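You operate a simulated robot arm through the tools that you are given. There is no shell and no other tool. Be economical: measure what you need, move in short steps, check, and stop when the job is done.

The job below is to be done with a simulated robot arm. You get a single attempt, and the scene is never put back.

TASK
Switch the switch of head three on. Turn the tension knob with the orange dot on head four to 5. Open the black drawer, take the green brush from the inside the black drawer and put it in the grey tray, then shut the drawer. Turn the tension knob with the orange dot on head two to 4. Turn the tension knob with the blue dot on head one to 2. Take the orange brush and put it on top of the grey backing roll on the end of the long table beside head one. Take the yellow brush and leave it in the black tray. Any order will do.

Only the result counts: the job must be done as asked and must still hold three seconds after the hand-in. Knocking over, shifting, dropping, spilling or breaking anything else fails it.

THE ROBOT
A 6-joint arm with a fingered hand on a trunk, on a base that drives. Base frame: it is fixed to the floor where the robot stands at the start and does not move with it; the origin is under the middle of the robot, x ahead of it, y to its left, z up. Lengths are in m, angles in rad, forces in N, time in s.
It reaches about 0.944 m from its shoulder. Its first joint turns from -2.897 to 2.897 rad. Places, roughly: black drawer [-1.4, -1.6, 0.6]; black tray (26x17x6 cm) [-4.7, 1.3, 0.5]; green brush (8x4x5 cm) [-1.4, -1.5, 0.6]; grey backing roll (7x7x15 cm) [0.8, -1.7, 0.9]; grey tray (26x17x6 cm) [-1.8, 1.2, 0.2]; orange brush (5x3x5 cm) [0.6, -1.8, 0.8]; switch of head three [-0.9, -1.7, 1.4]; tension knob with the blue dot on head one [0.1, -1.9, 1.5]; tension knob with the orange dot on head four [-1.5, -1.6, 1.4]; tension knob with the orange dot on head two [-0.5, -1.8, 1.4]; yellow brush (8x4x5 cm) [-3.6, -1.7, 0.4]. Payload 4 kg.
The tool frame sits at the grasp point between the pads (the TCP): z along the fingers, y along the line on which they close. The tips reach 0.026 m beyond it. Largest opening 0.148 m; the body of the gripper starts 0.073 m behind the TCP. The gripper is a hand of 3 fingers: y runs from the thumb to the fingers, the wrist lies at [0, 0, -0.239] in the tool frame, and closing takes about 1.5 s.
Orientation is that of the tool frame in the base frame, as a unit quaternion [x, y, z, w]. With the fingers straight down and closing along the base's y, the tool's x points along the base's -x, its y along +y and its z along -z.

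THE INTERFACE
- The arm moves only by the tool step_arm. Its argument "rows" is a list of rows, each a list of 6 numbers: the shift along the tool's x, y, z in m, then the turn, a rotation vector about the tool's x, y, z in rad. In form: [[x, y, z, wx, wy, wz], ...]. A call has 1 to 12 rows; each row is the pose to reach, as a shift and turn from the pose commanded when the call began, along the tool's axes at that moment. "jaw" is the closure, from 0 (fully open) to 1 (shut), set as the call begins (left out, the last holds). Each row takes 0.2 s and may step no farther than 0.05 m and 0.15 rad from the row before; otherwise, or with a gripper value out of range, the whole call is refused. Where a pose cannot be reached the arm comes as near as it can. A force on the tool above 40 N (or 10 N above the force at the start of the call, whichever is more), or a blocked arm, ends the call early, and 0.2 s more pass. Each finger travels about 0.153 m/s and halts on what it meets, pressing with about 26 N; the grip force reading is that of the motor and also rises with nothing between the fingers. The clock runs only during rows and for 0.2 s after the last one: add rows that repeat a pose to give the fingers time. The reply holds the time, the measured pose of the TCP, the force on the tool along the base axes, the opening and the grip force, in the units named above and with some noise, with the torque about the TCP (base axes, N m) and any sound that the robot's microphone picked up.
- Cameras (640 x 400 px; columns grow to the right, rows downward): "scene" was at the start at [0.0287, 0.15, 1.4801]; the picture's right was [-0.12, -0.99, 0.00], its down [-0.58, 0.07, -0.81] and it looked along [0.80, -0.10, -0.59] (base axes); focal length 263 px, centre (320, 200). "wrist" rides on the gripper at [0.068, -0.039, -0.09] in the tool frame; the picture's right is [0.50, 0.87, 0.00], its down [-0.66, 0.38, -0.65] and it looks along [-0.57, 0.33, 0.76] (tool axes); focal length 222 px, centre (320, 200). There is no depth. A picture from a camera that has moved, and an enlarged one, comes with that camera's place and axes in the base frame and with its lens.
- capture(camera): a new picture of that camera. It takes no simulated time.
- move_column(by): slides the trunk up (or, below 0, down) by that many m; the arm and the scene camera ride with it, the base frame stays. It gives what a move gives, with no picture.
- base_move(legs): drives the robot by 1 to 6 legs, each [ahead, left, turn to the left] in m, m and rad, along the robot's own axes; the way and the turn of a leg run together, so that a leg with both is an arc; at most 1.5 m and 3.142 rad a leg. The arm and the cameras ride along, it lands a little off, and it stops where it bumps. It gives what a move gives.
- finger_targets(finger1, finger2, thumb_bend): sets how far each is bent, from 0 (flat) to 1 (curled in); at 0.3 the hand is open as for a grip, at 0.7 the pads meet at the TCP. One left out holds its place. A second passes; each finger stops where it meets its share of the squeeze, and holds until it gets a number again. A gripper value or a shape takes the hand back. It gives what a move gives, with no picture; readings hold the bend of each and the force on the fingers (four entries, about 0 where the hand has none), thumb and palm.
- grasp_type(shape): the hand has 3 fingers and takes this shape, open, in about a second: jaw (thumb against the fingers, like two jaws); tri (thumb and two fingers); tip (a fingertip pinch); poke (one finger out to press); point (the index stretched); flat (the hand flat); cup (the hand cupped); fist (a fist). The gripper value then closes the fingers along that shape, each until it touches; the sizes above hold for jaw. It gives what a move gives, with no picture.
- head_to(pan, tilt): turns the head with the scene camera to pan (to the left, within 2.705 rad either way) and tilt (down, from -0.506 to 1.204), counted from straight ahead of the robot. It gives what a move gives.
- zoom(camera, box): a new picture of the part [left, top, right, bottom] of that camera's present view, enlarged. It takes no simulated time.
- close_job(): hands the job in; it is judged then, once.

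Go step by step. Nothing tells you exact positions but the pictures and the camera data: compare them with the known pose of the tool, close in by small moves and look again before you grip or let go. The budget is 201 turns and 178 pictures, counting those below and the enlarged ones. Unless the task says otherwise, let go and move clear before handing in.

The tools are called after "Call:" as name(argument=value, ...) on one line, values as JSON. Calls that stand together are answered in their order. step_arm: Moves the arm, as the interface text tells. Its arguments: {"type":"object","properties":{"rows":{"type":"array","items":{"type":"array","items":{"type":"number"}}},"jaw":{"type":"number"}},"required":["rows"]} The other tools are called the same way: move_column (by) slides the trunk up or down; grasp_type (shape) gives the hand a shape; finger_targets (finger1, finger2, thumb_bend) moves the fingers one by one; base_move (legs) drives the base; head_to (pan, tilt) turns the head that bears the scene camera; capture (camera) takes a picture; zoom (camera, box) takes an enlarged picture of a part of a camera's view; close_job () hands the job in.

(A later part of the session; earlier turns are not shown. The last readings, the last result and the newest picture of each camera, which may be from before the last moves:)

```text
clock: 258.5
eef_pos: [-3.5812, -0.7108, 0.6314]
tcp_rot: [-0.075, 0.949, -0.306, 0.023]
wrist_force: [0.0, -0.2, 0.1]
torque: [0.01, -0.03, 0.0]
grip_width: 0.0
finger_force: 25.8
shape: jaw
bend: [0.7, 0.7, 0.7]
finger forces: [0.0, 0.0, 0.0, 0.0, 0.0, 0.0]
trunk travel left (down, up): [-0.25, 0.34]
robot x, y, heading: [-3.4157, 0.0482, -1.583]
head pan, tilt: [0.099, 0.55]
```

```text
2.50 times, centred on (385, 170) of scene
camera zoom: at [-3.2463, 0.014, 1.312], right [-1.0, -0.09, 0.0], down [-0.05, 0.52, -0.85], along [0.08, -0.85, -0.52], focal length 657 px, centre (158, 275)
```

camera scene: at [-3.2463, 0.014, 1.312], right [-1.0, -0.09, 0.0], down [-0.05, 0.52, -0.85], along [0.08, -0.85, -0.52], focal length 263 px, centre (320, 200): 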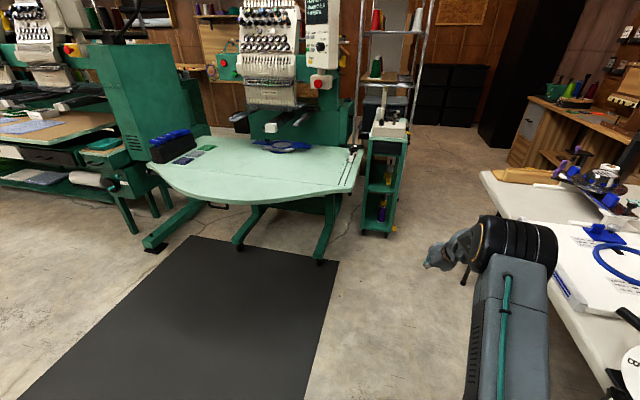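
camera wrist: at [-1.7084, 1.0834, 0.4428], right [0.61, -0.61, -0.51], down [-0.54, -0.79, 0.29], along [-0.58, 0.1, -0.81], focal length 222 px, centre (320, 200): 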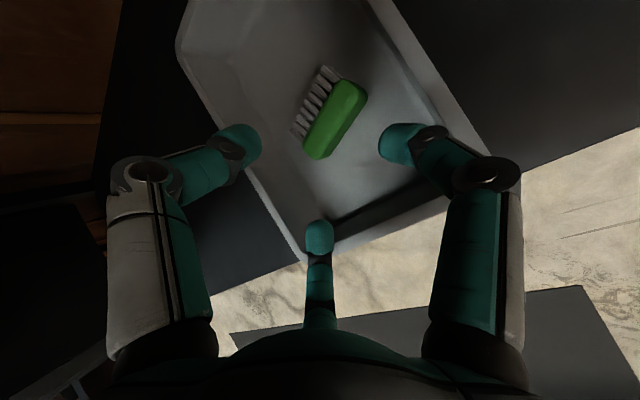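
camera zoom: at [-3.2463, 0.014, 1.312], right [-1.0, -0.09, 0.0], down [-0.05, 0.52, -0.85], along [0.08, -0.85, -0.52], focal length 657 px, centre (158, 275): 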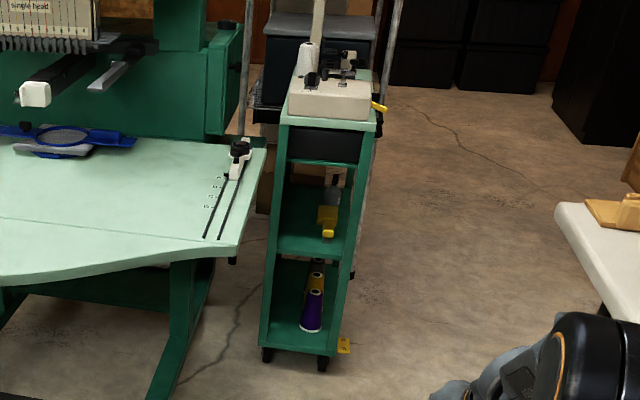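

The brush is on the middle shelf of a narrow trolley, end-on towards me. I lower the trunk, roll the hand so the thumb is left, and advance for a close look.

Call:
step_arm(rows=[[0, 0, 0, 0, 0, -0.143], [0, 0, 0, 0, 0, -0.286], [0, 0, 0, 0, 0, -0.429], [0, 0, 0, 0, 0, -0.571], [0, 0, 0, 0, 0, -0.714], [0, 0, 0, 0, 0, -0.857], [0, 0, 0, 0, 0, -1.0], [0, 0, 0, 0, 0, -1.143], [0, 0, 0, 0, 0, -1.286], [0, 0, 0, 0, 0, -1.429], [0, 0, 0, 0, 0, -1.571]], jaw=0.5)

Call:
move_column(by=-0.2)

Call:
base_move(legs=[[0.5, 0.05, 0]])

Call:
capture(camera="wrist")

Call:
capture(camera="scene")

```text
clock: 260.9
eef_pos: [-3.5808, -0.7108, 0.6307]
tcp_rot: [0.725, -0.617, 0.233, 0.201]
wrist_force: [0.2, 0.1, -0.4]
torque: [-0.01, -0.01, 0.03]
grip_width: 0.0735
finger_force: 0.1
shape: jaw
bend: [0.36, 0.36, 0.7]
finger forces: [0.0, 0.0, 0.1, 0.0, 0.0, 0.0]
trunk travel left (down, up): [-0.25, 0.34]
robot x, y, heading: [-3.4169, 0.0435, -1.574]
head pan, tilt: [0.099, 0.55]
```

```text
clock: 263.1
eef_pos: [-3.5814, -0.7111, 0.4325]
tcp_rot: [0.724, -0.618, 0.233, 0.199]
wrist_force: [0.3, -0.1, -0.4]
torque: [0.01, 0.02, 0.03]
grip_width: 0.0736
finger_force: 0.0
shape: jaw
bend: [0.36, 0.36, 0.7]
finger forces: [0.0, 0.1, 0.0, 0.2, 0.0, 0.0]
trunk travel left (down, up): [-0.05, 0.54]
robot x, y, heading: [-3.4192, 0.0476, -1.572]
head pan, tilt: [0.099, 0.55]
```

```text
clock: 266.1
eef_pos: [-3.5377, -1.2188, 0.4318]
tcp_rot: [0.723, -0.619, 0.233, 0.2]
wrist_force: [-0.2, 0.3, 0.4]
torque: [-0.02, 0.01, 0.03]
grip_width: 0.0738
finger_force: 0.0
shape: jaw
bend: [0.36, 0.36, 0.7]
finger forces: [0.0, 0.0, 0.1, 0.0, 0.1, 0.0]
trunk travel left (down, up): [-0.05, 0.54]
robot x, y, heading: [-3.3723, -0.4629, -1.576]
head pan, tilt: [0.099, 0.55]
```

```text
28 pictures are left
camera wrist: at [-3.4988, -1.2145, 0.5445], right [-0.79, -0.53, 0.29], down [-0.51, 0.84, 0.15], along [-0.33, -0.03, -0.94], focal length 222 px, centre (320, 200)
```

wrist: 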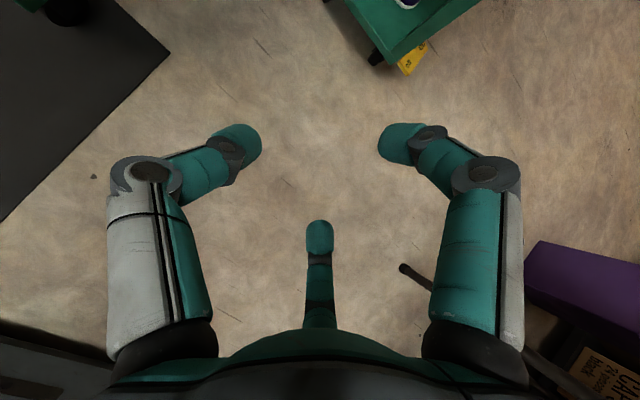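

```text
27 pictures are left
camera scene: at [-3.2, -0.4942, 1.112], right [-1.0, -0.09, 0.0], down [-0.05, 0.52, -0.85], along [0.08, -0.85, -0.52], focal length 263 px, centre (320, 200)
```

scene: 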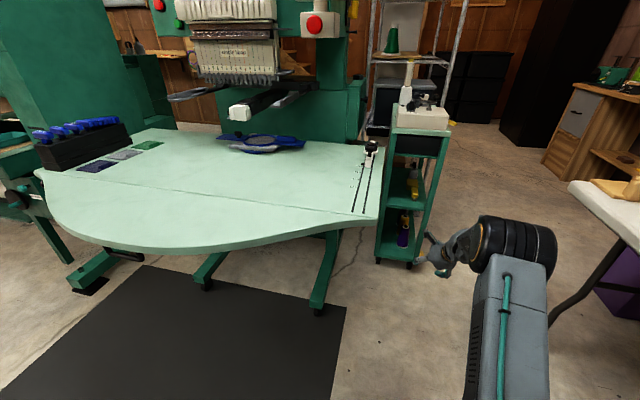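

Call:
zoom(camera="scene", box=[360, 90, 480, 290])

```text
2.00 times, centred on (420, 190) of scene
camera zoom: at [-3.2, -0.4942, 1.112], right [-1.0, -0.09, 0.0], down [-0.05, 0.52, -0.85], along [0.08, -0.85, -0.52], focal length 525 px, centre (120, 220)
```

zoom: 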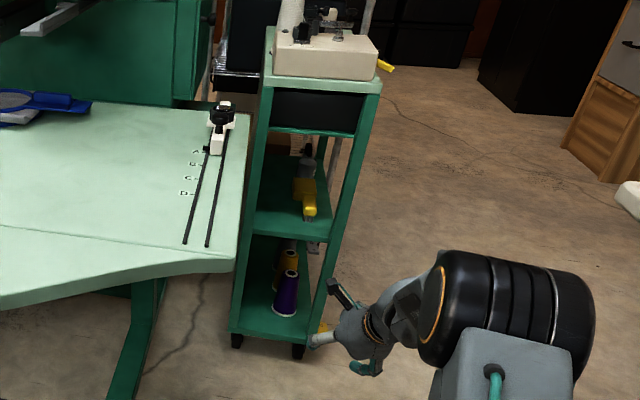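

Call:
zoom(camera="scene", box=[375, 150, 455, 210])

```text
6.67 times, centred on (415, 180) of scene
camera zoom: at [-3.2, -0.4942, 1.112], right [-1.0, -0.09, 0.0], down [-0.05, 0.52, -0.85], along [0.08, -0.85, -0.52], focal length 1751 px, centre (-313, 333)
```

zoom: 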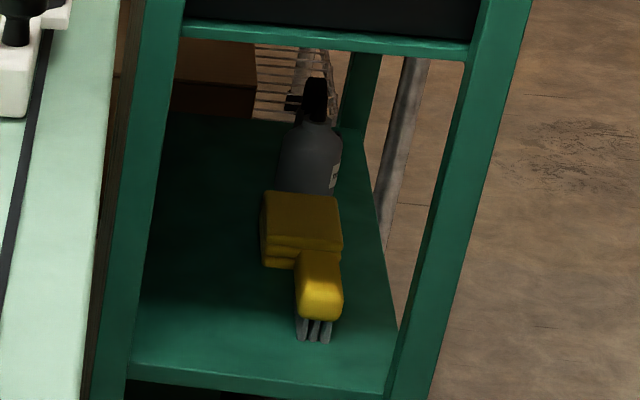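

I align the hand with the trolley axis (yaw) and pitch to 45°, staying in place, then look at the brush.

Call:
step_arm(rows=[[0, 0, -0.01, -0.064, 0.053, 0.089], [0, 0, -0.02, -0.128, 0.107, 0.178], [0.02, 0, -0.03, -0.193, 0.16, 0.268]])

Call:
capture(camera="wrist")

```text
clock: 266.9
eef_pos: [-3.5391, -1.2148, 0.4655]
tcp_rot: [-0.591, 0.711, -0.253, -0.285]
wrist_force: [-0.8, 0.3, 0.4]
torque: [-0.03, 0.0, 0.0]
grip_width: 0.0736
finger_force: 0.1
shape: jaw
bend: [0.36, 0.36, 0.7]
finger forces: [0.1, 0.1, 0.0, 0.0, 0.1, 0.1]
trunk travel left (down, up): [-0.05, 0.54]
robot x, y, heading: [-3.3679, -0.464, -1.581]
head pan, tilt: [0.099, 0.55]
```

```text
24 pictures are left
camera wrist: at [-3.5001, -1.2067, 0.5792], right [-0.92, -0.2, 0.33], down [-0.21, 0.98, -0.01], along [-0.32, -0.08, -0.94], focal length 222 px, centre (320, 200)
```

wrist: 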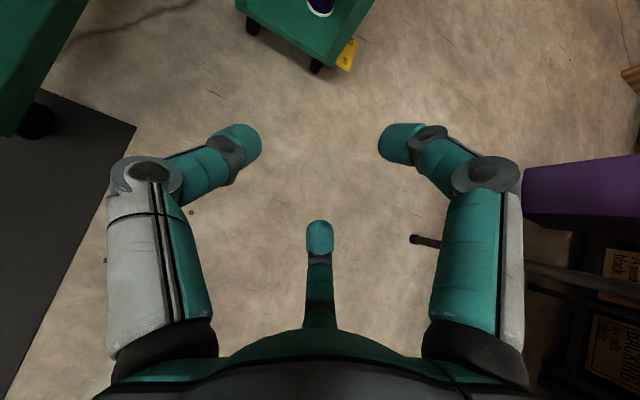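

I need the robot further right to pass the round table. Back off, shift right, move the arm left to compensate, then advance.

Call:
base_move(legs=[[-0.3, 0, 0], [0, -0.24, 0]])

Call:
step_arm(rows=[[0, -0.045, 0.01, 0, 0, 0], [0.01, -0.09, 0.02, 0, 0, 0], [0.02, -0.135, 0.03, 0, 0, 0], [0.03, -0.18, 0.04, 0, 0, 0]])

Call:
base_move(legs=[[0.5, 0, 0]])

Call:
capture(camera="wrist")

```text
clock: 270.0
eef_pos: [-3.7273, -0.9215, 0.4669]
tcp_rot: [-0.59, 0.711, -0.254, -0.286]
wrist_force: [-0.1, -0.1, 0.0]
torque: [0.02, 0.01, 0.03]
grip_width: 0.0735
finger_force: 0.1
shape: jaw
bend: [0.36, 0.36, 0.7]
finger forces: [0.1, 0.0, 0.1, 0.1, 0.1, 0.0]
trunk travel left (down, up): [-0.05, 0.54]
robot x, y, heading: [-3.5621, -0.1701, -1.583]
head pan, tilt: [0.099, 0.55]
stopped in leg 2: the robot was blocked; the commanded pose is now the measured one
```

```text
clock: 271.0
eef_pos: [-3.5584, -1.0015, 0.4606]
tcp_rot: [-0.59, 0.711, -0.254, -0.286]
wrist_force: [-0.2, -0.6, 0.0]
torque: [0.0, -0.01, 0.03]
grip_width: 0.0741
finger_force: 0.0
shape: jaw
bend: [0.36, 0.36, 0.7]
finger forces: [0.1, 0.0, 0.0, 0.0, 0.0, 0.0]
out of reach, approached as far as the arm can: row 2
trunk travel left (down, up): [-0.05, 0.54]
robot x, y, heading: [-3.5572, -0.168, -1.576]
head pan, tilt: [0.099, 0.55]
```

```text
clock: 273.9
eef_pos: [-3.5631, -1.4968, 0.4607]
tcp_rot: [-0.59, 0.712, -0.253, -0.285]
wrist_force: [1.7, 0.2, -0.3]
torque: [0.0, -0.01, 0.0]
grip_width: 0.0739
finger_force: 0.1
shape: jaw
bend: [0.36, 0.36, 0.7]
finger forces: [0.1, 0.0, 0.0, 0.0, 0.0, 0.0]
trunk travel left (down, up): [-0.05, 0.54]
robot x, y, heading: [-3.5686, -0.6611, -1.584]
head pan, tilt: [0.099, 0.55]
```

```text
23 pictures are left
camera wrist: at [-3.5249, -1.4881, 0.5742], right [-0.92, -0.2, 0.33], down [-0.21, 0.98, -0.01], along [-0.32, -0.08, -0.94], focal length 222 px, centre (320, 200)
```

wrist: 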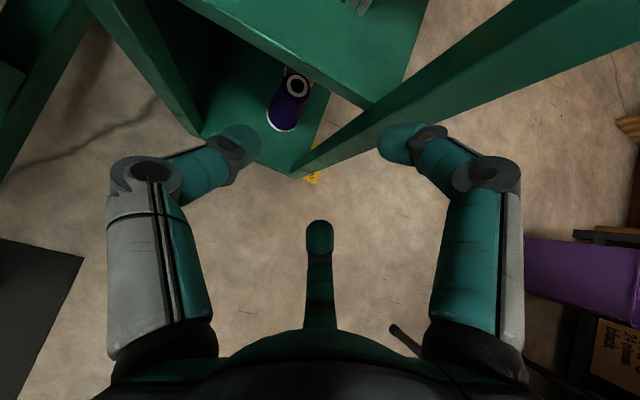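

The trolley shelf is just ahead. I raise the hand 4 cm, pre-close, and advance 7 cm to bring the brush into the wrist view.

Call:
step_arm(rows=[[0.014, 0, -0.014, 0, 0, 0], [0.028, 0, -0.028, 0, 0, 0], [0.028, 0, -0.028, 0, 0, 0]], jaw=0.62)

Call:
base_move(legs=[[0.07, 0, 0]])

Call:
capture(camera="wrist")

Call:
zoom(camera="scene", box=[320, 130, 480, 260])

```text
clock: 274.8
eef_pos: [-3.5635, -1.4957, 0.5]
tcp_rot: [-0.591, 0.711, -0.255, -0.284]
wrist_force: [0.0, -0.6, -0.6]
torque: [0.01, -0.01, 0.0]
grip_width: 0.0565
finger_force: 0.1
shape: jaw
bend: [0.77, 0.77, 0.7]
finger forces: [0.0, 0.1, 0.0, 0.0, 0.0, 0.1]
trunk travel left (down, up): [-0.05, 0.54]
robot x, y, heading: [-3.5641, -0.6651, -1.579]
head pan, tilt: [0.099, 0.55]
```

```text
clock: 275.8
eef_pos: [-3.5643, -1.5651, 0.5008]
tcp_rot: [-0.59, 0.711, -0.254, -0.285]
wrist_force: [4.0, -0.4, 1.0]
torque: [-0.05, 0.28, 0.05]
grip_width: 0.056
finger_force: 0.1
shape: jaw
bend: [0.77, 0.77, 0.7]
finger forces: [4.1, 0.0, 0.0, 0.0, 0.0, 0.0]
trunk travel left (down, up): [-0.05, 0.54]
robot x, y, heading: [-3.5634, -0.7356, -1.58]
head pan, tilt: [0.099, 0.55]
```

```text
22 pictures are left
camera wrist: at [-3.5254, -1.5565, 0.6132], right [-0.92, -0.2, 0.33], down [-0.21, 0.98, -0.01], along [-0.32, -0.08, -0.94], focal length 222 px, centre (320, 200)
```

wrist: 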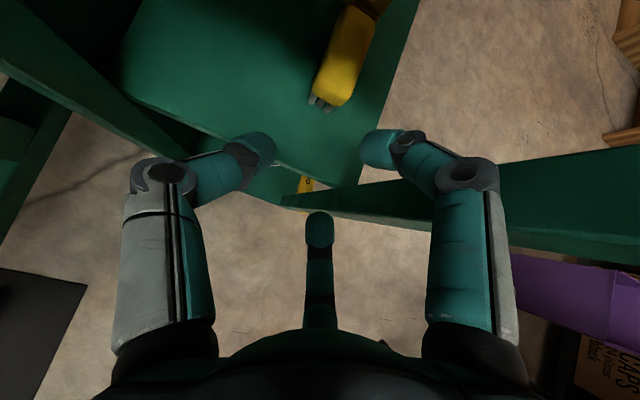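

```text
3.08 times, centred on (400, 195) of scene
camera zoom: at [-3.3942, -0.764, 1.112], right [-1.0, -0.09, 0.0], down [-0.05, 0.52, -0.85], along [0.08, -0.85, -0.52], focal length 808 px, centre (74, 215)
```

zoom: 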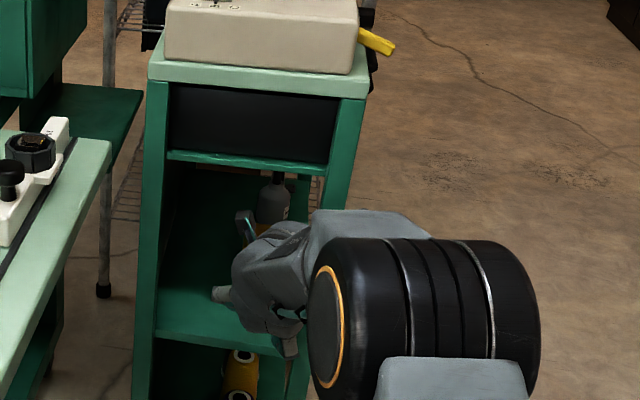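

The upper right finger brushes the right post. I shift left 2 cm, yaw the hand a bit so it enters from the left, and close slightly more.

Call:
step_arm(rows=[[0, -0.01, 0, -0.047, 0, 0.047], [0, -0.02, 0, -0.094, 0, 0.095], [0, -0.02, 0, -0.141, 0, 0.142]], jaw=0.67)

Call:
zoom(camera="wrist", box=[220, 0, 440, 190])

```text
clock: 276.6
eef_pos: [-3.5425, -1.5691, 0.5019]
tcp_rot: [-0.517, 0.767, -0.224, -0.307]
wrist_force: [0.3, 0.2, -0.5]
torque: [0.02, -0.05, -0.01]
grip_width: 0.0494
finger_force: 0.1
shape: jaw
bend: [0.77, 0.77, 0.7]
finger forces: [0.0, 0.0, 0.0, 0.0, 0.1, 0.0]
trunk travel left (down, up): [-0.05, 0.54]
robot x, y, heading: [-3.5654, -0.7336, -1.583]
head pan, tilt: [0.099, 0.55]
```

```text
2.11 times, centred on (330, 95) of wrist
camera zoom: at [-3.5041, -1.5681, 0.6144], right [-0.94, -0.01, 0.33], down [-0.01, 1.0, 0.0], along [-0.33, -0.01, -0.94], focal length 468 px, centre (299, 421)
```

zoom: 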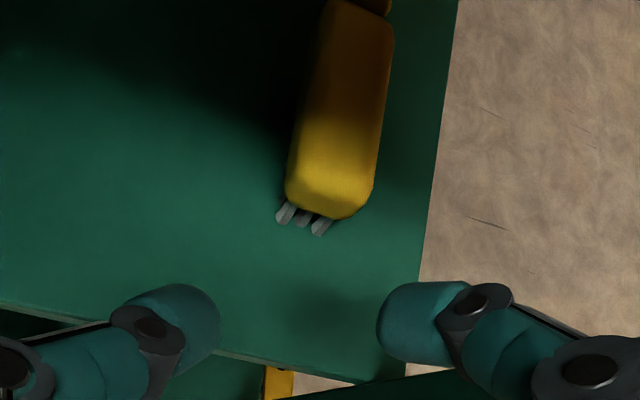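

Now I see the brush clearly (top z≈0.43, front end y≈−1.67). I advance the base 0.1 m, then look before lowering around it.

Call:
base_move(legs=[[0.1, 0, 0]])

Call:
step_arm(rows=[[-0.01, 0.014, 0.027, 0, 0, 0]])

Call:
capture(camera="wrist")

```text
clock: 277.7
eef_pos: [-3.5437, -1.6701, 0.5003]
tcp_rot: [-0.517, 0.767, -0.223, -0.307]
wrist_force: [-0.5, 0.0, -0.1]
torque: [-0.01, 0.02, -0.02]
grip_width: 0.0487
finger_force: 0.1
shape: jaw
bend: [0.77, 0.77, 0.7]
finger forces: [0.0, 0.1, 0.1, 0.0, 0.1, 0.1]
trunk travel left (down, up): [-0.05, 0.54]
robot x, y, heading: [-3.5719, -0.8333, -1.579]
head pan, tilt: [0.099, 0.55]
```

```text
clock: 278.1
eef_pos: [-3.5593, -1.6772, 0.4802]
tcp_rot: [-0.517, 0.765, -0.227, -0.309]
wrist_force: [5.9, 9.5, 29.8]
torque: [0.66, 0.19, -0.23]
grip_width: 0.0456
finger_force: 0.1
shape: jaw
bend: [0.77, 0.83, 0.7]
finger forces: [0.0, 31.9, 0.0, 0.1, 0.0, 0.0]
trunk travel left (down, up): [-0.05, 0.54]
robot x, y, heading: [-3.5679, -0.8339, -1.579]
head pan, tilt: [0.099, 0.55]
```

```text
19 pictures are left
camera wrist: at [-3.5209, -1.6749, 0.5938], right [-0.94, -0.01, 0.33], down [-0.02, 1.0, -0.01], along [-0.33, -0.02, -0.94], focal length 222 px, centre (320, 200)
```

wrist: 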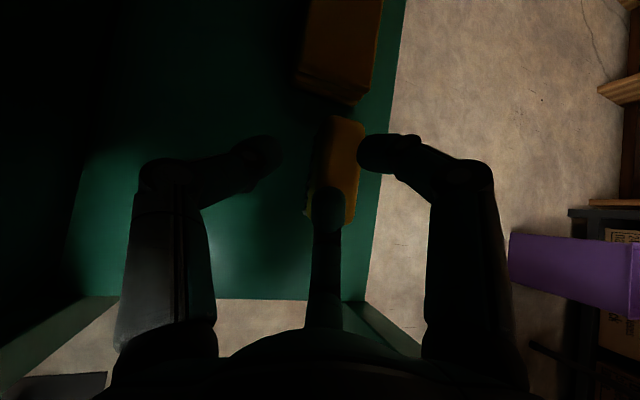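

The lower finger pressed on the brush top because I hadn't shifted right enough. I lift, shift ~28 mm right and re-lower partway.

Call:
step_arm(rows=[[0.0176, 0, -0.0178, 0, 0, 0], [0.03, 0.015, -0.01, 0, 0, 0], [0.0327, 0.0275, -0.004, 0, 0, 0], [0.017, 0.028, 0.012, 0, 0, 0], [0.004, 0.028, 0.025, 0, 0, 0]])

Call:
capture(camera="wrist")

```text
clock: 279.3
eef_pos: [-3.5935, -1.686, 0.4646]
tcp_rot: [-0.516, 0.766, -0.228, -0.308]
wrist_force: [1.4, -0.4, 22.4]
torque: [-0.58, -0.57, 0.03]
grip_width: 0.0503
finger_force: 0.0
shape: jaw
bend: [0.77, 0.77, 0.7]
finger forces: [0.0, 0.0, 0.0, 0.0, 21.8, 0.1]
trunk travel left (down, up): [-0.05, 0.54]
robot x, y, heading: [-3.5651, -0.8348, -1.582]
head pan, tilt: [0.099, 0.55]
```

```text
18 pictures are left
camera wrist: at [-3.5542, -1.6843, 0.5776], right [-0.94, -0.01, 0.33], down [-0.01, 1.0, -0.01], along [-0.33, -0.02, -0.94], focal length 222 px, centre (320, 200)
```

wrist: 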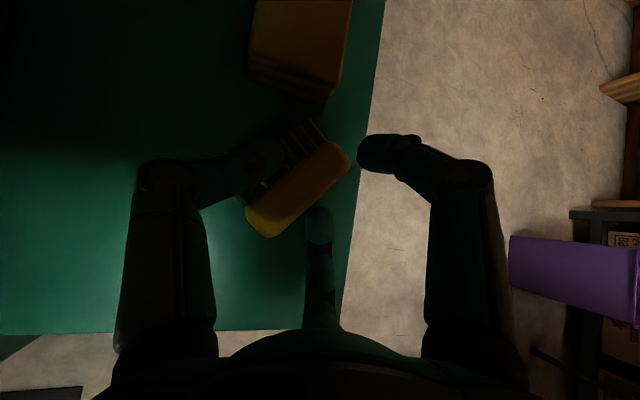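

The brush was nudged onto its side but is still on the shelf. I lift clear and re-measure.

Call:
step_arm(rows=[[0.0176, 0, -0.0178, 0, 0, 0], [0.03, 0, -0.03, 0, 0, 0]], jaw=0.55)

Call:
zoom(camera="wrist", box=[220, 80, 420, 250])

```text
clock: 279.9
eef_pos: [-3.5956, -1.6844, 0.4995]
tcp_rot: [-0.518, 0.767, -0.223, -0.306]
wrist_force: [0.6, 0.2, 0.9]
torque: [0.0, 0.01, -0.01]
grip_width: 0.066
finger_force: 0.0
shape: jaw
bend: [0.39, 0.39, 0.7]
finger forces: [0.0, 0.0, 0.1, 0.0, 0.0, 0.0]
trunk travel left (down, up): [-0.05, 0.54]
robot x, y, heading: [-3.5681, -0.8352, -1.577]
head pan, tilt: [0.099, 0.55]
```

```text
2.35 times, centred on (320, 165) of wrist
camera zoom: at [-3.5565, -1.6833, 0.6136], right [-0.94, -0.01, 0.33], down [-0.01, 1.0, 0.0], along [-0.33, -0.01, -0.94], focal length 523 px, centre (320, 282)
```

zoom: 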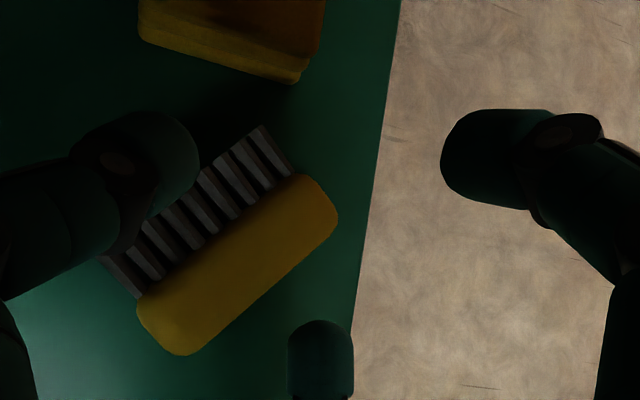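

It now lies on its side. I re-plan: roll so thumb and one finger come down on both sides with the other finger on top; yaw a little, staying above.

Call:
step_arm(rows=[[0, -0.005, 0.005, -0.059, 0.002, -0.114], [0.001, -0.01, 0.01, -0.117, 0.004, -0.228], [0.002, -0.016, 0.016, -0.176, 0.006, -0.342]], jaw=0.58)

Call:
zoom(camera="wrist", box=[200, 60, 440, 260])

```text
clock: 280.7
eef_pos: [-3.5842, -1.7007, 0.4913]
tcp_rot: [-0.611, 0.683, -0.1, -0.387]
wrist_force: [-0.8, 0.6, 0.0]
torque: [-0.02, 0.03, -0.03]
grip_width: 0.0626
finger_force: 0.1
shape: jaw
bend: [0.77, 0.77, 0.7]
finger forces: [0.1, 0.0, 0.0, 0.0, 0.0, 0.1]
trunk travel left (down, up): [-0.05, 0.54]
robot x, y, heading: [-3.5653, -0.8366, -1.579]
head pan, tilt: [0.099, 0.55]
```

```text
2.00 times, centred on (320, 160) of wrist
camera zoom: at [-3.5093, -1.7069, 0.5839], right [-0.77, -0.18, 0.62], down [-0.11, 0.98, 0.14], along [-0.63, 0.04, -0.77], focal length 444 px, centre (320, 280)
```

zoom: 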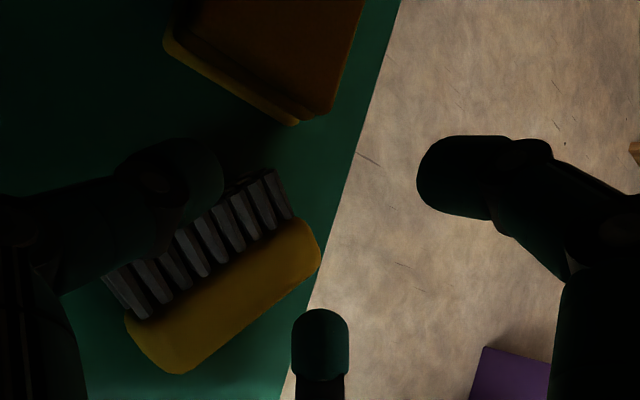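

I shift over the brush and lower around it.

Call:
step_arm(rows=[[-0.02, -0.005, 0.0, 0, 0, 0], [-0.043, -0.0105, 0.005, 0, 0, 0], [-0.043, -0.0105, 0.022, 0, 0, 0], [-0.043, -0.0105, 0.038, 0, 0, 0]])

Call:
zoom(camera="wrist", box=[200, 60, 440, 260])

```text
clock: 281.9
eef_pos: [-3.5899, -1.7011, 0.4456]
tcp_rot: [-0.608, 0.682, -0.108, -0.392]
wrist_force: [-0.3, 2.4, 20.6]
torque: [-0.06, -0.02, -0.07]
grip_width: 0.0583
finger_force: 0.1
shape: jaw
bend: [0.77, 0.79, 0.73]
finger forces: [0.1, 7.7, 0.1, 0.0, 13.1, 0.0]
trunk travel left (down, up): [-0.05, 0.54]
robot x, y, heading: [-3.5673, -0.8309, -1.579]
head pan, tilt: [0.099, 0.55]
stopped in row 4: the force on the tool passed its limit at 42 N (the readings are from after the stop); the commanded pose is now the measured one
```

```text
2.00 times, centred on (320, 160) of wrist
camera zoom: at [-3.5156, -1.7048, 0.5391], right [-0.77, -0.17, 0.62], down [-0.11, 0.99, 0.12], along [-0.63, 0.03, -0.78], focal length 444 px, centre (320, 280)
```

zoom: 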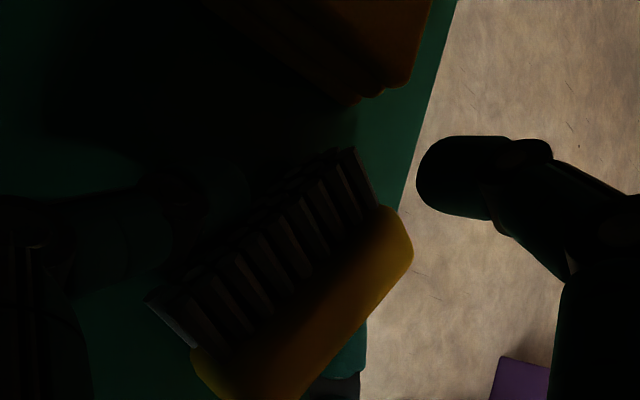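

Both tips reached the shelf on either side of the brush. I raise 4 mm and close.

Call:
step_arm(rows=[[0.003, 0.001, -0.003, 0, 0, 0], [0.004, 0.002, -0.004, 0, 0, 0], [0.004, 0.002, -0.004, 0, 0, 0], [0.004, 0.002, -0.004, 0, 0, 0], [0.004, 0.002, -0.004, 0, 0, 0], [0.004, 0.002, -0.004, 0, 0, 0], [0.004, 0.002, -0.004, 0, 0, 0], [0.004, 0.002, -0.004, 0, 0, 0]], jaw=1)

Call:
step_arm(rows=[[0.006, 0.003, -0.007, 0, 0, 0], [0.013, 0.007, -0.014, 0, 0, 0], [0.02, 0.01, -0.02, 0, 0, 0]])

Call:
capture(camera="wrist")

```text
clock: 283.7
eef_pos: [-3.5888, -1.7005, 0.4459]
tcp_rot: [-0.609, 0.683, -0.106, -0.39]
wrist_force: [1.5, -1.4, 5.9]
torque: [-0.18, 0.0, 0.05]
grip_width: 0.0449
finger_force: 25.8
shape: jaw
bend: [0.76, 0.78, 0.72]
finger forces: [28.2, 21.7, 0.0, 0.0, 21.4, 0.0]
trunk travel left (down, up): [-0.05, 0.54]
robot x, y, heading: [-3.5662, -0.833, -1.581]
head pan, tilt: [0.099, 0.55]
```

```text
clock: 284.5
eef_pos: [-3.5892, -1.7008, 0.4743]
tcp_rot: [-0.61, 0.682, -0.106, -0.389]
wrist_force: [-0.5, 1.2, -0.2]
torque: [-0.01, 0.02, 0.0]
grip_width: 0.0444
finger_force: 25.9
shape: jaw
bend: [0.76, 0.78, 0.72]
finger forces: [28.4, 22.9, 0.0, 0.0, 20.3, 0.1]
trunk travel left (down, up): [-0.05, 0.54]
robot x, y, heading: [-3.5689, -0.837, -1.587]
head pan, tilt: [0.099, 0.55]
```

```text
14 pictures are left
camera wrist: at [-3.5142, -1.7056, 0.567], right [-0.77, -0.17, 0.62], down [-0.11, 0.98, 0.13], along [-0.63, 0.03, -0.78], focal length 222 px, centre (320, 200)
```

wrist: 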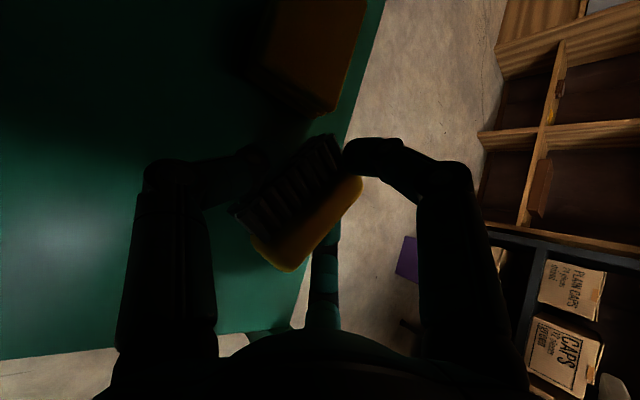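

Gripped and lifted. I shift 2.5 cm left to clear the post, then back straight out.

Call:
step_arm(rows=[[0.008, -0.008, -0.01, 0, 0, 0], [0.012, -0.018, -0.02, 0, 0, 0], [0.013, -0.024, -0.023, 0, 0, 0]])

Call:
base_move(legs=[[-0.3, 0, 0]])

Call:
capture(camera="wrist")

```text
clock: 285.3
eef_pos: [-3.558, -1.7022, 0.492]
tcp_rot: [-0.61, 0.682, -0.107, -0.389]
wrist_force: [-0.6, 0.0, -0.3]
torque: [-0.01, 0.01, 0.02]
grip_width: 0.0444
finger_force: 25.9
shape: jaw
bend: [0.76, 0.78, 0.72]
finger forces: [28.4, 23.0, 0.0, 0.0, 20.4, 0.0]
trunk travel left (down, up): [-0.05, 0.54]
robot x, y, heading: [-3.5678, -0.8324, -1.582]
head pan, tilt: [0.099, 0.55]
```

```text
clock: 287.4
eef_pos: [-3.5532, -1.3917, 0.4912]
tcp_rot: [-0.612, 0.681, -0.108, -0.388]
wrist_force: [0.8, -0.2, -0.4]
torque: [-0.01, -0.02, -0.02]
grip_width: 0.0444
finger_force: 26.1
shape: jaw
bend: [0.76, 0.78, 0.72]
finger forces: [28.5, 23.0, 0.0, 0.1, 20.3, 0.0]
trunk travel left (down, up): [-0.05, 0.54]
robot x, y, heading: [-3.565, -0.5226, -1.574]
head pan, tilt: [0.099, 0.55]
```

```text
13 pictures are left
camera wrist: at [-3.4782, -1.3962, 0.5849], right [-0.77, -0.17, 0.62], down [-0.12, 0.98, 0.13], along [-0.63, 0.03, -0.78], focal length 222 px, centre (320, 200)
```

wrist: 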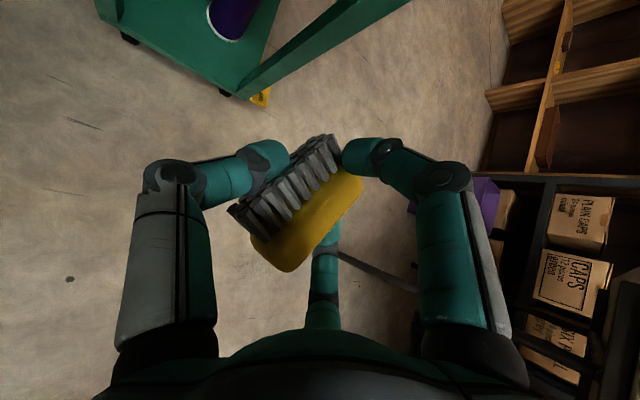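

Brush held securely. I raise the trunk so the hand clears the desk, back up north out of the aisle, then turn west to find the black tray.

Call:
move_column(by=0.4)

Call:
move_column(by=0.14)

Call:
base_move(legs=[[0, 0.06, 0], [-1.15, 0, 0]])

Call:
head_to(pan=-1.7, tilt=0.35)

Call:
capture(camera="scene")

```text
clock: 291.2
eef_pos: [-3.553, -1.3926, 0.8907]
tcp_rot: [-0.61, 0.682, -0.106, -0.389]
wrist_force: [1.0, -0.9, -1.1]
torque: [0.0, -0.02, -0.03]
grip_width: 0.0446
finger_force: 26.2
shape: jaw
bend: [0.76, 0.78, 0.72]
finger forces: [28.4, 23.0, 0.0, 0.0, 20.3, 0.0]
trunk travel left (down, up): [-0.45, 0.14]
robot x, y, heading: [-3.5651, -0.5232, -1.577]
head pan, tilt: [0.099, 0.55]
```

```text
clock: 292.9
eef_pos: [-3.5525, -1.392, 1.0317]
tcp_rot: [-0.611, 0.681, -0.106, -0.389]
wrist_force: [-0.3, -0.2, -1.1]
torque: [-0.02, 0.02, -0.02]
grip_width: 0.0447
finger_force: 26.0
shape: jaw
bend: [0.76, 0.78, 0.72]
finger forces: [28.3, 23.0, 0.0, 0.1, 20.3, 0.0]
trunk travel left (down, up): [-0.59, 0.0]
robot x, y, heading: [-3.5666, -0.5248, -1.575]
head pan, tilt: [0.099, 0.55]
```

```text
clock: 299.3
eef_pos: [-3.4894, -0.2393, 1.0321]
tcp_rot: [-0.61, 0.682, -0.106, -0.388]
wrist_force: [-0.4, -0.1, -0.2]
torque: [0.0, 0.02, 0.0]
grip_width: 0.0447
finger_force: 25.0
shape: jaw
bend: [0.76, 0.78, 0.72]
finger forces: [28.5, 23.2, 0.1, 0.1, 20.3, 0.0]
trunk travel left (down, up): [-0.59, 0.0]
robot x, y, heading: [-3.496, 0.6253, -1.582]
head pan, tilt: [0.099, 0.55]
```

```text
clock: 301.1
eef_pos: [-3.4895, -0.2383, 1.0311]
tcp_rot: [-0.61, 0.682, -0.106, -0.389]
wrist_force: [-0.2, -0.1, -0.4]
torque: [-0.02, -0.03, 0.02]
grip_width: 0.0449
finger_force: 25.9
shape: jaw
bend: [0.76, 0.78, 0.72]
finger forces: [28.5, 23.1, 0.1, 0.1, 20.3, 0.0]
trunk travel left (down, up): [-0.59, 0.0]
robot x, y, heading: [-3.4974, 0.6322, -1.58]
head pan, tilt: [-1.7, 0.351]
```

```text
12 pictures are left
camera scene: at [-3.4259, 0.6997, 1.6703], right [0.14, 0.99, 0.0], down [0.34, -0.05, -0.94], along [-0.93, 0.13, -0.34], focal length 263 px, centre (320, 200)
```

scene: 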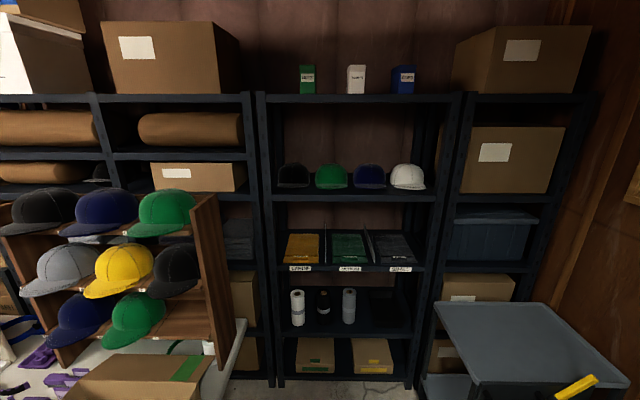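

Call:
zoom(camera="scene", box=[265, 250, 435, 360])

```text
3.64 times, centred on (350, 305) of scene
camera zoom: at [-3.4259, 0.6997, 1.6703], right [0.14, 0.99, 0.0], down [0.34, -0.05, -0.94], along [-0.93, 0.13, -0.34], focal length 955 px, centre (211, -182)
```

zoom: 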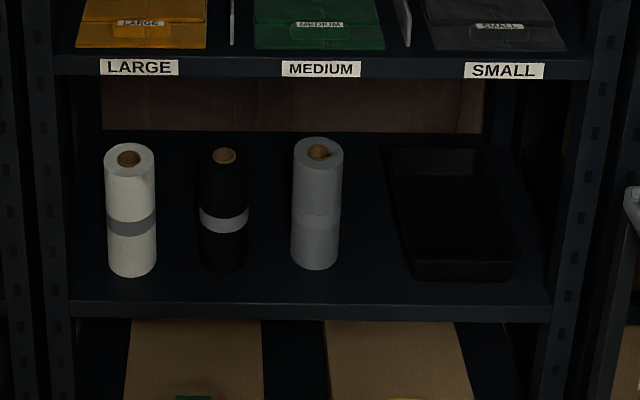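

The black tray is on the middle shelf at roughly [-4.65,1.27], rim ~0.5, between a desk and a cart. I move east a bit to turn safely, face it diagonally (heading ≈2.6) and advance part-way.

Call:
base_move(legs=[[0, 0.35, 0], [0, 0, -2.1], [0, 0.22, 0], [0.3, 0, 0]])

Call:
head_to(pan=0.0, tilt=0.6)

Call:
capture(camera="scene")

```text
clock: 311.2
eef_pos: [-4.3022, 0.971, 1.0305]
tcp_rot: [0.268, 0.875, 0.278, -0.293]
wrist_force: [-0.3, 0.4, -1.2]
torque: [-0.01, 0.0, -0.03]
grip_width: 0.0441
finger_force: 25.9
shape: jaw
bend: [0.76, 0.78, 0.72]
finger forces: [28.2, 21.7, 0.0, 0.0, 19.4, 0.0]
trunk travel left (down, up): [-0.59, 0.0]
robot x, y, heading: [-3.5267, 0.5735, 2.652]
head pan, tilt: [-1.7, 0.351]
```

```text
clock: 312.9
eef_pos: [-4.3012, 0.971, 1.0324]
tcp_rot: [0.268, 0.875, 0.278, -0.292]
wrist_force: [-0.4, 0.9, -0.8]
torque: [-0.04, 0.0, -0.01]
grip_width: 0.0443
finger_force: 26.1
shape: jaw
bend: [0.76, 0.78, 0.72]
finger forces: [28.1, 21.8, 0.0, 0.0, 19.4, 0.0]
trunk travel left (down, up): [-0.59, 0.0]
robot x, y, heading: [-3.5297, 0.5763, 2.65]
head pan, tilt: [0.0, 0.6]
```

```text
10 pictures are left
camera scene: at [-3.6277, 0.4469, 1.6475], right [0.47, 0.88, 0.0], down [0.5, -0.27, -0.83], along [-0.73, 0.39, -0.56], focal length 263 px, centre (320, 200)
```

scene: 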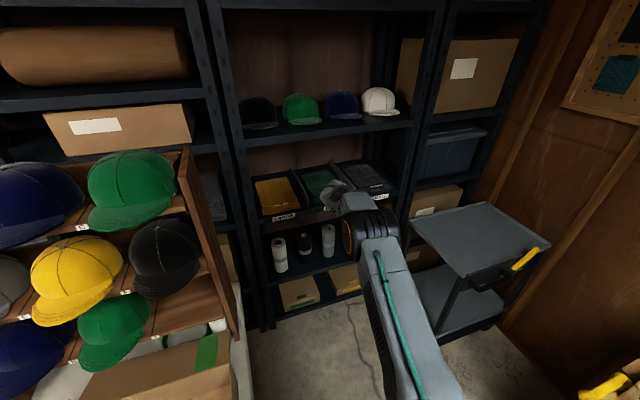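

I lower the trunk so the hand is at the tray's shelf opening height, then advance 0.4 m.

Call:
move_column(by=-0.4)

Call:
base_move(legs=[[0.36, 0, 0]])

Call:
capture(camera="wrist")

```text
clock: 316.8
eef_pos: [-4.3015, 0.9714, 0.632]
tcp_rot: [0.268, 0.875, 0.278, -0.292]
wrist_force: [-1.5, 0.4, -0.4]
torque: [-0.03, -0.01, 0.0]
grip_width: 0.0444
finger_force: 26.4
shape: jaw
bend: [0.76, 0.78, 0.72]
finger forces: [28.1, 21.9, 0.0, 0.0, 19.3, 0.0]
trunk travel left (down, up): [-0.19, 0.4]
robot x, y, heading: [-3.5317, 0.5767, 2.655]
head pan, tilt: [0.0, 0.6]
```

```text
clock: 319.0
eef_pos: [-4.6112, 1.1461, 0.6314]
tcp_rot: [0.272, 0.874, 0.279, -0.291]
wrist_force: [0.3, 1.0, -0.6]
torque: [-0.05, 0.01, 0.03]
grip_width: 0.044
finger_force: 26.1
shape: jaw
bend: [0.76, 0.78, 0.72]
finger forces: [28.2, 21.9, 0.1, 0.0, 20.0, 0.0]
trunk travel left (down, up): [-0.19, 0.4]
robot x, y, heading: [-3.8413, 0.7439, 2.639]
head pan, tilt: [0.0, 0.6]
```

```text
9 pictures are left
camera wrist: at [-4.6502, 1.0813, 0.7249], right [0.21, 0.76, 0.62], down [0.92, -0.36, 0.13], along [0.32, 0.54, -0.78], focal length 222 px, centre (320, 200)
```

wrist: 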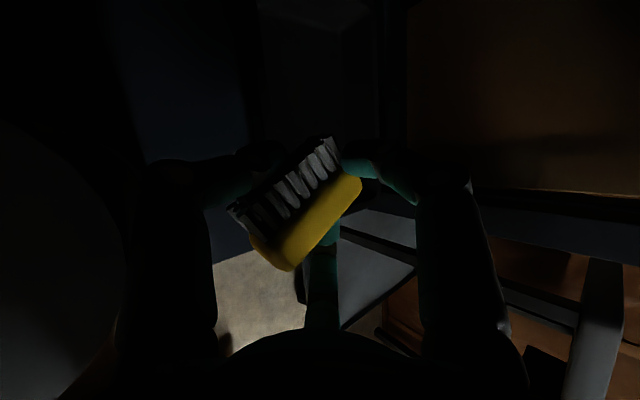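

Dark in here, but the tray's edges appear at y≈1.17–1.38. I move the hand over its middle and verify.

Call:
step_arm(rows=[[0.012, 0.018, 0.036, 0, 0, 0], [0.025, 0.036, 0.072, 0, 0, 0], [0.037, 0.054, 0.107, 0, 0, 0]])

Call:
zoom(camera="scene", box=[240, 130, 460, 290])

Call:
capture(camera="wrist")

```text
clock: 319.8
eef_pos: [-4.6107, 1.2463, 0.6015]
tcp_rot: [0.27, 0.874, 0.279, -0.292]
wrist_force: [0.0, -0.5, 0.8]
torque: [-0.01, -0.02, 0.0]
grip_width: 0.0442
finger_force: 26.0
shape: jaw
bend: [0.76, 0.78, 0.72]
finger forces: [28.1, 22.3, 0.0, 0.0, 19.6, 0.0]
out of reach, approached as far as the arm can: row 2, 3
trunk travel left (down, up): [-0.19, 0.4]
robot x, y, heading: [-3.8436, 0.7458, 2.643]
head pan, tilt: [0.0, 0.6]
```

```text
2.50 times, centred on (350, 210) of scene
camera zoom: at [-3.941, 0.6157, 1.2475], right [0.48, 0.88, 0.0], down [0.5, -0.27, -0.83], along [-0.72, 0.39, -0.56], focal length 657 px, centre (245, 175)
```

zoom: 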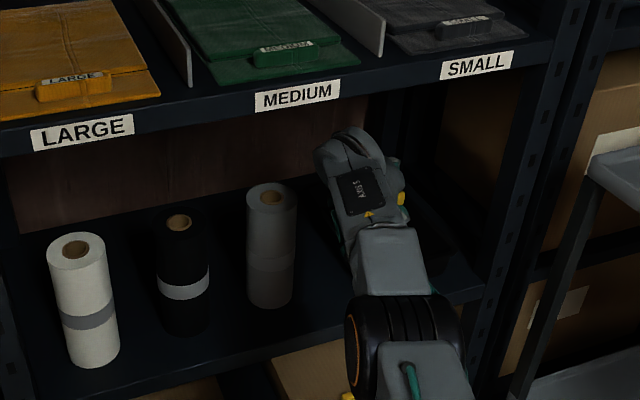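

```text
7 pictures are left
camera wrist: at [-4.6498, 1.182, 0.6939], right [0.21, 0.76, 0.62], down [0.92, -0.36, 0.13], along [0.32, 0.54, -0.78], focal length 222 px, centre (320, 200)
```

wrist: 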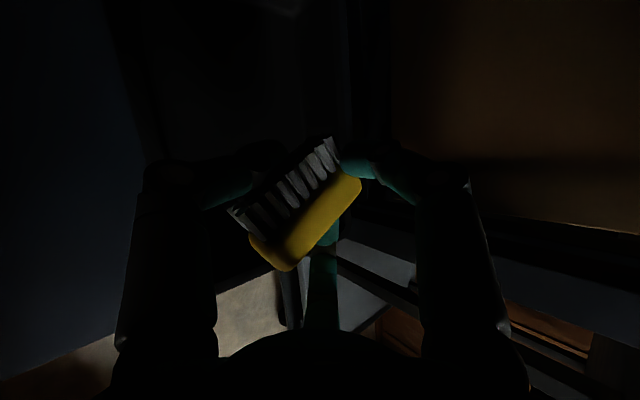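

The brush is over the tray's front-left part. I go 4.5 cm further in, then lower with the trunk.

Call:
base_move(legs=[[0.045, 0, 0]])

Call:
move_column(by=-0.06)

Call:
capture(camera="wrist")

```text
clock: 320.7
eef_pos: [-4.6508, 1.2693, 0.5997]
tcp_rot: [0.272, 0.874, 0.278, -0.291]
wrist_force: [0.7, 0.2, -0.2]
torque: [-0.01, -0.01, 0.02]
grip_width: 0.044
finger_force: 25.7
shape: jaw
bend: [0.76, 0.78, 0.72]
finger forces: [28.3, 22.3, 0.0, 0.0, 19.6, 0.0]
trunk travel left (down, up): [-0.19, 0.4]
robot x, y, heading: [-3.8814, 0.7655, 2.642]
head pan, tilt: [0.0, 0.6]
```

```text
clock: 321.7
eef_pos: [-4.6501, 1.2695, 0.5406]
tcp_rot: [0.272, 0.874, 0.278, -0.291]
wrist_force: [-0.7, 0.2, -0.6]
torque: [0.02, -0.02, -0.02]
grip_width: 0.0442
finger_force: 25.9
shape: jaw
bend: [0.76, 0.78, 0.72]
finger forces: [28.2, 22.3, 0.1, 0.0, 19.6, 0.1]
trunk travel left (down, up): [-0.13, 0.46]
robot x, y, heading: [-3.882, 0.763, 2.647]
head pan, tilt: [0.0, 0.6]
```

```text
6 pictures are left
camera wrist: at [-4.6892, 1.205, 0.6335], right [0.21, 0.76, 0.62], down [0.92, -0.36, 0.13], along [0.32, 0.54, -0.78], focal length 222 px, centre (320, 200)
```

wrist: 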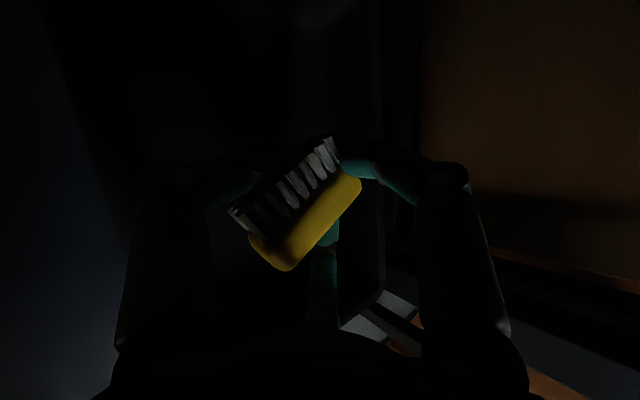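

Brush is inside the tray's outline. I lower 3 cm more, checking force.

Call:
move_column(by=-0.025)

Call:
move_column(by=-0.012)

```text
clock: 322.4
eef_pos: [-4.6502, 1.2698, 0.5147]
tcp_rot: [0.271, 0.874, 0.278, -0.291]
wrist_force: [0.0, -0.5, -0.7]
torque: [-0.01, 0.01, 0.03]
grip_width: 0.0441
finger_force: 26.1
shape: jaw
bend: [0.76, 0.78, 0.72]
finger forces: [28.3, 22.3, 0.1, 0.0, 19.6, 0.1]
trunk travel left (down, up): [-0.105, 0.485]
robot x, y, heading: [-3.8805, 0.7651, 2.644]
head pan, tilt: [0.0, 0.6]
```

```text
clock: 323.1
eef_pos: [-4.6501, 1.2689, 0.5024]
tcp_rot: [0.272, 0.874, 0.279, -0.29]
wrist_force: [0.1, 0.5, -0.5]
torque: [-0.03, -0.02, -0.01]
grip_width: 0.0441
finger_force: 26.0
shape: jaw
bend: [0.76, 0.78, 0.72]
finger forces: [28.1, 22.3, 0.1, 0.1, 20.0, 0.0]
trunk travel left (down, up): [-0.093, 0.497]
robot x, y, heading: [-3.8811, 0.7671, 2.644]
head pan, tilt: [0.0, 0.6]
```

Call:
move_column(by=-0.012)

Call:
move_column(by=-0.01)

```text
clock: 323.6
eef_pos: [-4.6507, 1.2692, 0.4913]
tcp_rot: [0.272, 0.874, 0.279, -0.291]
wrist_force: [-0.1, -0.1, -1.0]
torque: [0.01, -0.01, -0.05]
grip_width: 0.044
finger_force: 25.9
shape: jaw
bend: [0.76, 0.78, 0.72]
finger forces: [28.1, 22.3, 0.1, 0.0, 19.8, 0.1]
trunk travel left (down, up): [-0.081, 0.509]
robot x, y, heading: [-3.8781, 0.768, 2.642]
head pan, tilt: [0.0, 0.6]
```

```text
clock: 324.2
eef_pos: [-4.6508, 1.2702, 0.4863]
tcp_rot: [0.273, 0.872, 0.281, -0.294]
wrist_force: [-1.2, 1.3, 18.0]
torque: [-0.04, 0.2, -0.11]
grip_width: 0.0434
finger_force: 26.4
shape: jaw
bend: [0.75, 0.78, 0.72]
finger forces: [32.1, 22.1, 0.1, 0.1, 26.0, 0.2]
trunk travel left (down, up): [-0.071, 0.519]
robot x, y, heading: [-3.8818, 0.7677, 2.643]
head pan, tilt: [0.0, 0.6]
```

Contact with the tray floor. Ease up slightly, open, and look.

Call:
move_column(by=0.005)

Call:
step_arm(rows=[[0, 0, 0, 0, 0, 0], [0, 0, 0, 0, 0, 0], [0, 0, 0, 0, 0, 0], [0, 0, 0, 0, 0, 0]], jaw=0.58)

Call:
move_column(by=0.05)

Call:
capture(camera="wrist")

```text
clock: 324.8
eef_pos: [-4.6501, 1.2686, 0.4862]
tcp_rot: [0.272, 0.874, 0.279, -0.291]
wrist_force: [-1.6, 2.5, 11.0]
torque: [0.14, 0.16, -0.02]
grip_width: 0.0437
finger_force: 25.8
shape: jaw
bend: [0.75, 0.78, 0.72]
finger forces: [32.5, 21.8, 0.1, 0.1, 23.8, 0.0]
trunk travel left (down, up): [-0.076, 0.514]
robot x, y, heading: [-3.8812, 0.7677, 2.645]
head pan, tilt: [0.0, 0.6]
```

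```text
clock: 325.8
eef_pos: [-4.6492, 1.27, 0.487]
tcp_rot: [0.273, 0.873, 0.281, -0.291]
wrist_force: [1.8, 4.2, 9.9]
torque: [0.02, 0.02, 0.01]
grip_width: 0.0573
finger_force: 0.1
shape: jaw
bend: [0.77, 0.78, 0.72]
finger forces: [0.0, 4.6, 0.1, 0.1, 9.2, 0.1]
trunk travel left (down, up): [-0.076, 0.514]
robot x, y, heading: [-3.8832, 0.7655, 2.638]
head pan, tilt: [0.0, 0.6]
```

```text
clock: 326.7
eef_pos: [-4.6497, 1.2693, 0.5368]
tcp_rot: [0.272, 0.874, 0.279, -0.291]
wrist_force: [-0.2, -0.4, 0.4]
torque: [0.0, -0.02, 0.02]
grip_width: 0.0616
finger_force: 0.0
shape: jaw
bend: [0.77, 0.77, 0.7]
finger forces: [0.0, 0.0, 0.0, 0.1, 0.0, 0.0]
trunk travel left (down, up): [-0.126, 0.464]
robot x, y, heading: [-3.8797, 0.7655, 2.641]
head pan, tilt: [0.0, 0.6]
```

```text
5 pictures are left
camera wrist: at [-4.6891, 1.2048, 0.6291], right [0.21, 0.76, 0.62], down [0.92, -0.36, 0.13], along [0.33, 0.54, -0.78], focal length 222 px, centre (320, 200)
```

wrist: 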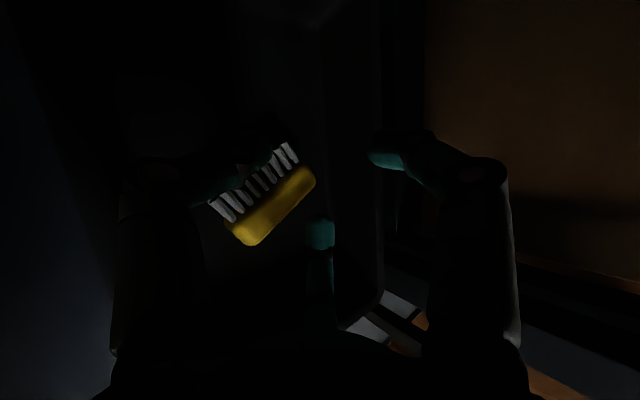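

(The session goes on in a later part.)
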